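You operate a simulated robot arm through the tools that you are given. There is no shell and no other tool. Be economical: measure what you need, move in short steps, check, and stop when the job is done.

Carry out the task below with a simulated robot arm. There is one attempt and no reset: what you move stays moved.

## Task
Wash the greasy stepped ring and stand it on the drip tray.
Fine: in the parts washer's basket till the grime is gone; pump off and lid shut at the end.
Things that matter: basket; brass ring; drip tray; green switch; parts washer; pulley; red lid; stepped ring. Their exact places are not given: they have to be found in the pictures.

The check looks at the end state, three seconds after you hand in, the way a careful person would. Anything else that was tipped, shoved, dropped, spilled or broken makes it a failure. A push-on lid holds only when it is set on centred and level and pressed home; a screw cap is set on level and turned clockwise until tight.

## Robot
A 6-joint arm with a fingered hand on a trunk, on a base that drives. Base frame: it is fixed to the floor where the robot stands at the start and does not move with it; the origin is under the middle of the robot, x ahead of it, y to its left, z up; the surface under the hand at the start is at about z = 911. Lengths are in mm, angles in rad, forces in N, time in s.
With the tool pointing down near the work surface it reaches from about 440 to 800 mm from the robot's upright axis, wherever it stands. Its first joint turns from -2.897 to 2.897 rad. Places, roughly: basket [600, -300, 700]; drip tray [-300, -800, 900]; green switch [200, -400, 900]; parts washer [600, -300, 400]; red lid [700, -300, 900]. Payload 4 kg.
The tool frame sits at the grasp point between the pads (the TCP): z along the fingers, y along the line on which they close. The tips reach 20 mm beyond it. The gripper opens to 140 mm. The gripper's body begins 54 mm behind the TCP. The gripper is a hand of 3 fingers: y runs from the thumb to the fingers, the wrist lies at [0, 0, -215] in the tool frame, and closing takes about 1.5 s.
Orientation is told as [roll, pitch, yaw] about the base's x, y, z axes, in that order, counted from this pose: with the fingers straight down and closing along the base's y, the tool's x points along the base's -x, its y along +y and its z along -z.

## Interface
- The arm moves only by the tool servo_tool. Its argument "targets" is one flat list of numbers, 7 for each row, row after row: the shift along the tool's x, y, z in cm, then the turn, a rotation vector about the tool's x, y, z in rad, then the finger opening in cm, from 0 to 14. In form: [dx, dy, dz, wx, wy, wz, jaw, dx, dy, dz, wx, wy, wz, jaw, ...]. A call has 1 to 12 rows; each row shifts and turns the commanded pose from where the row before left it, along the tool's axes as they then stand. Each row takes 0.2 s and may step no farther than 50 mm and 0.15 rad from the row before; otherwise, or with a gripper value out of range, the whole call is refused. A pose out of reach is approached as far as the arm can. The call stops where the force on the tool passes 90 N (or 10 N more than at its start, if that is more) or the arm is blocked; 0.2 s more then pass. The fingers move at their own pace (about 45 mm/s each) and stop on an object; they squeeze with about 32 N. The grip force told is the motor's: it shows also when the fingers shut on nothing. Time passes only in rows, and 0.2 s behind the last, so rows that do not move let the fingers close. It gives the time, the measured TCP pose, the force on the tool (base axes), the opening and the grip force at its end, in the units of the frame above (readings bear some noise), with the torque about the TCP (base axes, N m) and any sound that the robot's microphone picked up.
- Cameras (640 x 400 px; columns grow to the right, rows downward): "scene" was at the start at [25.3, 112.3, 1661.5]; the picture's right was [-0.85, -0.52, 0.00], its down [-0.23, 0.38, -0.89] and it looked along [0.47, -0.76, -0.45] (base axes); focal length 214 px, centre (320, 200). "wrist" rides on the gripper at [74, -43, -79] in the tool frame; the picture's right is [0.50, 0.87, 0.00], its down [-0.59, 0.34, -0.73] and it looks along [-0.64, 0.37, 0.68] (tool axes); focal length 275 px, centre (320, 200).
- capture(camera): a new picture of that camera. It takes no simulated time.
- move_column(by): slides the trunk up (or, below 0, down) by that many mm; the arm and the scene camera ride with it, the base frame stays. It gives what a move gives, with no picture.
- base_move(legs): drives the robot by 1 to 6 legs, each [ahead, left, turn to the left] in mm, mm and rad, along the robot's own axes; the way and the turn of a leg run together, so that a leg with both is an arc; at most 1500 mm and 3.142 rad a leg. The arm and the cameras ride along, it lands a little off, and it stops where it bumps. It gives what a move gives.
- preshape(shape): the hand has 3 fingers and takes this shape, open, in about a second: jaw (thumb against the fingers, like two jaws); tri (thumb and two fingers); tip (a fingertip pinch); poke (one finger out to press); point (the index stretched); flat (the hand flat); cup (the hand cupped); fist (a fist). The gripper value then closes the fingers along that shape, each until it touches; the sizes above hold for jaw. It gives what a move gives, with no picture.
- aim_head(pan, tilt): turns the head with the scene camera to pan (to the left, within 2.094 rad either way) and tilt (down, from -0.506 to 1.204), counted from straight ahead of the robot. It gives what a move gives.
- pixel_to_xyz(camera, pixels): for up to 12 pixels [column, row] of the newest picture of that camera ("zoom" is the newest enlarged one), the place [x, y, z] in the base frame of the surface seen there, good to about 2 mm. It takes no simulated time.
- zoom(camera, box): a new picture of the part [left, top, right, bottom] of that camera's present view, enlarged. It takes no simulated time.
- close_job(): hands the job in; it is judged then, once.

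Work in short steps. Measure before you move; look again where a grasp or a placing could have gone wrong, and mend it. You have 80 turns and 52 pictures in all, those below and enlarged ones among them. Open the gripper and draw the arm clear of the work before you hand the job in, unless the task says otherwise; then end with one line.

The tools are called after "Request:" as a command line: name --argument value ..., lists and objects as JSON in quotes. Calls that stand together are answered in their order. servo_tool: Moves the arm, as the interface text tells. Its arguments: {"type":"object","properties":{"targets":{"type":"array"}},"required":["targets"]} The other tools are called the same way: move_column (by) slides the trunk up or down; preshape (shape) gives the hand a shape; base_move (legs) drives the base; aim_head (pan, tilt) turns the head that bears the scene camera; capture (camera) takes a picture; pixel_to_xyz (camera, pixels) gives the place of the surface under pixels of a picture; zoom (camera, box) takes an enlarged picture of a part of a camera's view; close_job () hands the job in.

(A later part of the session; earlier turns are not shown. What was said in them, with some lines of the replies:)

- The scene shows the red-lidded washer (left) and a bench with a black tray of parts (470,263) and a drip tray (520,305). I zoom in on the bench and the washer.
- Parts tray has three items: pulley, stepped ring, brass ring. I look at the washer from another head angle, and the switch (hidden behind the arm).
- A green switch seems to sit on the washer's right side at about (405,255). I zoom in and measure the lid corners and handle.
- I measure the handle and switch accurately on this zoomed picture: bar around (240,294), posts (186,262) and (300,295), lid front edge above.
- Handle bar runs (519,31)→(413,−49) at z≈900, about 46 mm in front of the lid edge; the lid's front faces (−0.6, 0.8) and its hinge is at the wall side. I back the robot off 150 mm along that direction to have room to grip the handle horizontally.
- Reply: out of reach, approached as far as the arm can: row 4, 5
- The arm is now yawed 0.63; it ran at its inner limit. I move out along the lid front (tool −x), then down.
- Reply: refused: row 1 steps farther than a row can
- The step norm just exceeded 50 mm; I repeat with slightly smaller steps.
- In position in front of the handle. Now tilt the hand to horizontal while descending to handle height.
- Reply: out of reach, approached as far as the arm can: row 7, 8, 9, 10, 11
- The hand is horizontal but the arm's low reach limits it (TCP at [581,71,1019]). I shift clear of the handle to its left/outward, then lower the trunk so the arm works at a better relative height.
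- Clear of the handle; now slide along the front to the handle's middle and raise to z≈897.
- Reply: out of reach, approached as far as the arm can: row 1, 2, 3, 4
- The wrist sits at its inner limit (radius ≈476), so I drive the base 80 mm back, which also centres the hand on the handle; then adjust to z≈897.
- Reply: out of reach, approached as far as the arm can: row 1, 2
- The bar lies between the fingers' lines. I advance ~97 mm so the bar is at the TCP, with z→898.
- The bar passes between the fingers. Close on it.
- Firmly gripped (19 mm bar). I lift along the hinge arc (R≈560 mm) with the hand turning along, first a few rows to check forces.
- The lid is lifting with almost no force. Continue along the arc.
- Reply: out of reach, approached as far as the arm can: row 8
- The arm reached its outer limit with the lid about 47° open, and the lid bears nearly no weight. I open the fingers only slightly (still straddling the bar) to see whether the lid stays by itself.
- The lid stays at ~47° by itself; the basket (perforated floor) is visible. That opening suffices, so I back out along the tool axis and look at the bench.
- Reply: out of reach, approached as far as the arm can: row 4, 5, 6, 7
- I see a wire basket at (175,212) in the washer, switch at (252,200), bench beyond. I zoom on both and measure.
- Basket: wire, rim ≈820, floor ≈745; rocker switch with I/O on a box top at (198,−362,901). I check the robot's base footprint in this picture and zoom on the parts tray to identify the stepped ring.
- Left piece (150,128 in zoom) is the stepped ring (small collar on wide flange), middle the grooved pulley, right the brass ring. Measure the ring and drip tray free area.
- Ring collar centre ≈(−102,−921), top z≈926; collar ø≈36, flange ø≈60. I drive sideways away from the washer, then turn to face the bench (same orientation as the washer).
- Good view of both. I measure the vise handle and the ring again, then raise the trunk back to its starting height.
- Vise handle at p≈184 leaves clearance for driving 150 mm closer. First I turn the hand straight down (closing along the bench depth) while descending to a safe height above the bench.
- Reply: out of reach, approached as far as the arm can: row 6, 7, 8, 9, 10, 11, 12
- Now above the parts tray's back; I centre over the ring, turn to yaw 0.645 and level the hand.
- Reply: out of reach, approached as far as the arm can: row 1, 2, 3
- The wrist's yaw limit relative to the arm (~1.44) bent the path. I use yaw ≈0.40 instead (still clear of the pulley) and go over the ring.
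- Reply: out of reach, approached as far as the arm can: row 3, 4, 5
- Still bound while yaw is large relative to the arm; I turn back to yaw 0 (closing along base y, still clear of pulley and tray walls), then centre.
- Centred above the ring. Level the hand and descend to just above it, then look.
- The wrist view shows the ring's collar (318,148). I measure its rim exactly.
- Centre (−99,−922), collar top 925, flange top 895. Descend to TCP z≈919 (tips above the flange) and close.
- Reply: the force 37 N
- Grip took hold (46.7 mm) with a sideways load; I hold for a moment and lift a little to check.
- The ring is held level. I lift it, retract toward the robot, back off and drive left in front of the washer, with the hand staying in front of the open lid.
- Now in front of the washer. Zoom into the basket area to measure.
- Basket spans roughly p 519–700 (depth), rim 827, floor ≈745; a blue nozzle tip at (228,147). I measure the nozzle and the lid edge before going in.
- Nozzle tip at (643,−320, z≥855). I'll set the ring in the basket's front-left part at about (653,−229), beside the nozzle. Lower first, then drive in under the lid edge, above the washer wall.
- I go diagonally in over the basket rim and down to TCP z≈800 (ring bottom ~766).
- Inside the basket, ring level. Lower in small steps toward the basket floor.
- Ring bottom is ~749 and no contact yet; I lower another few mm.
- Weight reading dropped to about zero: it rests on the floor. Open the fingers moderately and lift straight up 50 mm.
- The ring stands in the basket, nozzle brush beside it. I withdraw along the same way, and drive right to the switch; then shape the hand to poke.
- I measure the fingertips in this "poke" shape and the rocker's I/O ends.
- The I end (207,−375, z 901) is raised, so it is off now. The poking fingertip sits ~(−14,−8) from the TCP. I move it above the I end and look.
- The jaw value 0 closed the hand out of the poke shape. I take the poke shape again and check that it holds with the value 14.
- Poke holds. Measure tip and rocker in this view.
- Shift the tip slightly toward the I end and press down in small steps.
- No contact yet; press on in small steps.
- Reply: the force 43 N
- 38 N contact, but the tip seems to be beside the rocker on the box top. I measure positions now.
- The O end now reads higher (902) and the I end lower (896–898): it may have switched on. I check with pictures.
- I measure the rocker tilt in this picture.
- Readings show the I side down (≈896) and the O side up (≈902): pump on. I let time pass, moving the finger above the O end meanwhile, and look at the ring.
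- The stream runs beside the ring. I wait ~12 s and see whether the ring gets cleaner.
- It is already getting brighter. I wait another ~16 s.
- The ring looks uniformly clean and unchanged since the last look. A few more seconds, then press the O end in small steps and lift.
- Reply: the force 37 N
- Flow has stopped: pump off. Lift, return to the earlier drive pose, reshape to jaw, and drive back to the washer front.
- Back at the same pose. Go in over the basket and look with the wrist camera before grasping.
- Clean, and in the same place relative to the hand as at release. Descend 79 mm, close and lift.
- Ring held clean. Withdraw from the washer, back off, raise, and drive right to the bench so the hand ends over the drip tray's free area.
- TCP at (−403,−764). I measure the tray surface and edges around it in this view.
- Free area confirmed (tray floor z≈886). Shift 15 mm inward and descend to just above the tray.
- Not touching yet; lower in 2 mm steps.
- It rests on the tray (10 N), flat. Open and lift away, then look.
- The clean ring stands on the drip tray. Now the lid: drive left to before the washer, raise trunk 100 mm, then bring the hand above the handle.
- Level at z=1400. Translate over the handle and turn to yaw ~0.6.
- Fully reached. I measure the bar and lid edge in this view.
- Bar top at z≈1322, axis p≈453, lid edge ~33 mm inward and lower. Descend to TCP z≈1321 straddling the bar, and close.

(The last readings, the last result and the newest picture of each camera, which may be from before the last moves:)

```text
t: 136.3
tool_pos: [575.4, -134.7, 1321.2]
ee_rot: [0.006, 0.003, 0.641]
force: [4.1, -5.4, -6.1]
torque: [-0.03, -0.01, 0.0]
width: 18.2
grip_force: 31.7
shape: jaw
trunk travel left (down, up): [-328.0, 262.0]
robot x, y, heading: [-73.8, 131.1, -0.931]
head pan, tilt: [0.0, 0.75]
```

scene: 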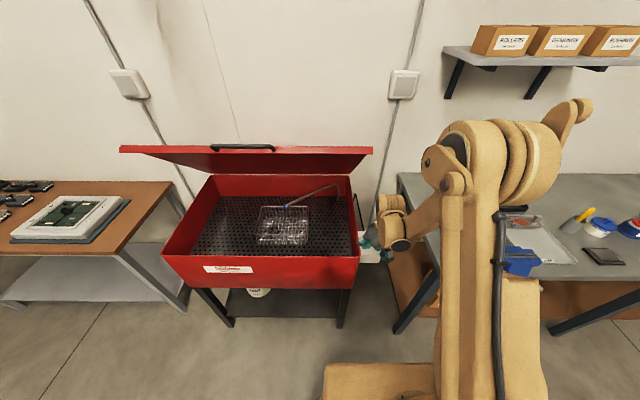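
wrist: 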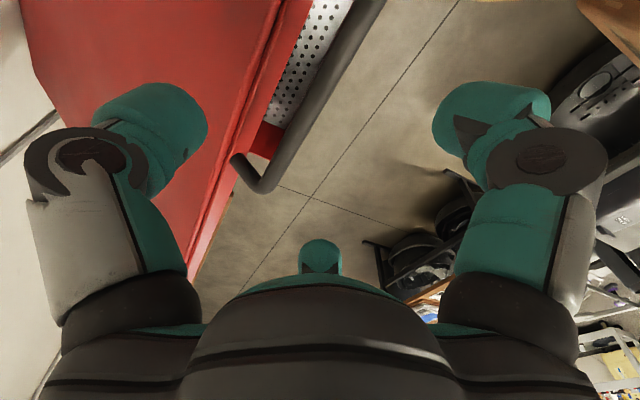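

Gripped the bar. Lower along the fitted arc (hinge p=823, z=915, R=540) keeping the hand vertical; first half.

Request:
servo_tool --targets '[0, 2.71, 2.71, 0, 0, 0, 0, 0, 2.52, 2.89, 0, 0, 0, 0, 0, 2.33, 3.11, 0, 0, 0, 0, 0, 2.07, 3.22, 0, 0, 0, 0, 0, 1.85, 3.36, 0, 0, 0, 0, 0, 1.6, 3.48, 0, 0, 0, 0]'

```text
t: 137.7
tool_pos: [499.8, -31.2, 1131.2]
ee_rot: [0.008, 0.004, 0.637]
force: [20.6, -23.4, -14.2]
torque: [-0.05, -0.04, 0.03]
width: 18.3
grip_force: 32.1
shape: jaw
trunk travel left (down, up): [-328.0, 262.0]
robot x, y, heading: [-70.4, 128.2, -0.929]
head pan, tilt: [0.0, 0.75]
```

Following, with ~30 N inward pull (slightly too far out). Continue with a small inward correction.

Request:
servo_tool --targets '[0, 0.9, 3.6, 0, 0, 0, 0, 0, 0.85, 3.65, 0, 0, 0, 0, 0, 0.7, 3.7, 0, 0, 0, 0, 0, 0.5, 3.75, 0, 0, 0, 0]'

```text
t: 138.7
tool_pos: [477.3, -1.3, 986.7]
ee_rot: [0.005, 0.003, 0.642]
force: [9.0, 5.6, -3.5]
torque: [-0.22, -0.13, 0.07]
width: 18.1
grip_force: 32.1
shape: jaw
trunk travel left (down, up): [-328.0, 262.0]
robot x, y, heading: [-72.3, 127.8, -0.926]
head pan, tilt: [0.0, 0.75]
```

Almost closed; lower the rest and press gently until it seats.

Request:
servo_tool --targets '[0, 0.2, 3.8, 0, 0, 0, 0, 0, 0, 3.0, 0, 0, 0, 0, 0, 0, 0.8, 0, 0, 0, 0, 0, 0, 0.4, 0, 0, 0, 0]'

```text
t: 139.7
tool_pos: [473.4, 3.7, 908.6]
ee_rot: [0.003, 0.003, 0.643]
force: [-10.5, 41.5, 3.9]
torque: [-3.41, -2.48, 0.37]
width: 14.6
grip_force: 32.2
shape: jaw
trunk travel left (down, up): [-328.0, 262.0]
robot x, y, heading: [-71.1, 131.2, -0.929]
head pan, tilt: [0.0, 0.75]
```

Some outward side load (thumb near the lid lip) but no vertical resistance yet. Ease outward a little and go down a bit more.

Request:
servo_tool --targets '[0, 0.3, 0.4, 0, 0, 0, 0, 0, 0.1, 0.4, 0, 0, 0, 0, 0, 0, 0.3, 0, 0, 0, 0]'

Request:
zoom --camera "scene" --box '[60, 120, 460, 370]'

```text
t: 140.5
tool_pos: [472.3, 2.9, 898.1]
ee_rot: [0.001, 0.006, 0.64]
force: [4.4, 27.6, 2.2]
torque: [-2.9, -2.0, 0.7]
width: 14.7
grip_force: 31.9
shape: jaw
trunk travel left (down, up): [-328.0, 262.0]
robot x, y, heading: [-73.2, 128.8, -0.927]
head pan, tilt: [0.0, 0.75]
```

```text
1.60 times, centred on (260, 245) of scene
```

zoom: 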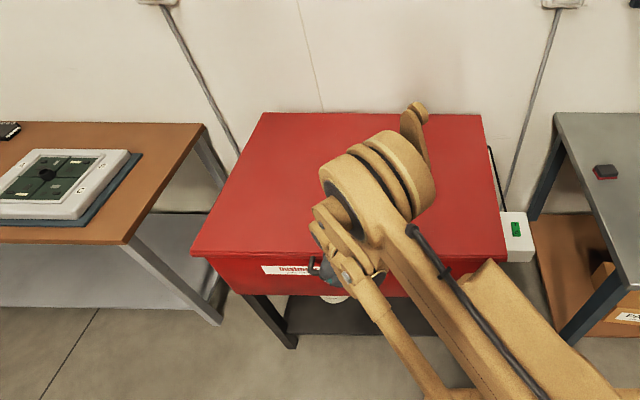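

Looks shut. I check the lid's front edge height (912 when closed at the start).

Request:
pixel_to_xyz --camera "zoom" --pixels '[[205, 248], [250, 248], [300, 240], [265, 120], [480, 120], [495, 240], [260, 200], [515, 230]]'

```text
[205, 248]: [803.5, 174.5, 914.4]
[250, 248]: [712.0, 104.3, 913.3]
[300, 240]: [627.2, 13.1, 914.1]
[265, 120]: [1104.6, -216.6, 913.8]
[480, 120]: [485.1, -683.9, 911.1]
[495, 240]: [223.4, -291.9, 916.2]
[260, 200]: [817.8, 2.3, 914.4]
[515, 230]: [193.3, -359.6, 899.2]
```

Lid is flat at 913–914 all over: shut. Open just enough (thumb is in the handle gap), lift straight out, and verify.

Request:
servo_tool --targets '[0, 0, 0, 0, 0, 0, 3, 0, 0, 0, 0, 0, 0, 3, 0, 0, 0, 0, 0, 0, 3, 0, 0, -1.5, 0, 0, 0, 3, 0, 0, -2, 0, 0, 0, 3, 0, 0, -3, 0, 0, 0, 3, 0, 0, -4, 0, 0, 0, 8, 0, 0, -4, 0, 0, 0, 8, 0, 0, -4, 0, 0, 0, 8]'

Request:
zoom --camera "scene" --box '[60, 120, 460, 370]'

Request:
pixel_to_xyz --camera "zoom" --pixels '[[205, 248], [250, 248], [300, 240], [265, 120], [480, 120], [495, 240], [260, 200], [515, 230]]'

```text
t: 142.5
tool_pos: [472.7, -0.8, 1084.4]
ee_rot: [0.004, 0.003, 0.641]
force: [-0.7, 0.3, 0.5]
torque: [-0.02, -0.03, 0.01]
width: 79.3
grip_force: 0.1
shape: jaw
trunk travel left (down, up): [-328.0, 262.0]
robot x, y, heading: [-70.5, 131.3, -0.922]
head pan, tilt: [0.0, 0.75]
```

```text
1.60 times, centred on (260, 245) of scene
```

zoom: 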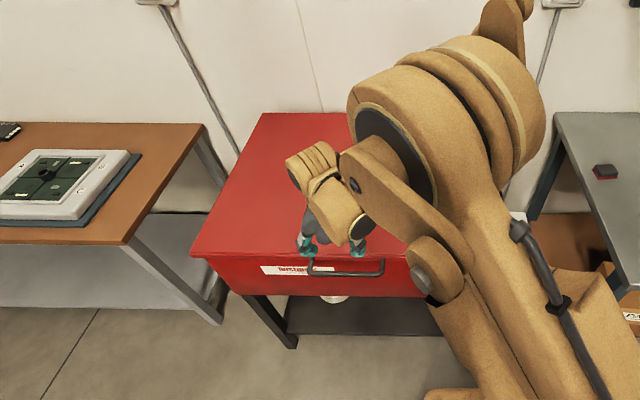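

```text
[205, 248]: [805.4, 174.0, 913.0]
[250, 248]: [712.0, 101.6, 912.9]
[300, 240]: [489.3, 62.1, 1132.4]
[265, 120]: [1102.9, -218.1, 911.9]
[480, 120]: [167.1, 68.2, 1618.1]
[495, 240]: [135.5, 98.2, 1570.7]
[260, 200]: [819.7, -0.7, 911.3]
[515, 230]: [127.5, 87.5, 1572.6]
```

The lid is shut (912–913 throughout), the pump is off, the clean ring stands on the drip tray, and the hand is open and clear of the work. Handing in.

Request:
close_job

```text
The job is handed in.
```

The stepped ring is washed clean and stands on the drip tray. The pump is off, the washer's lid is shut, and the job is handed in.
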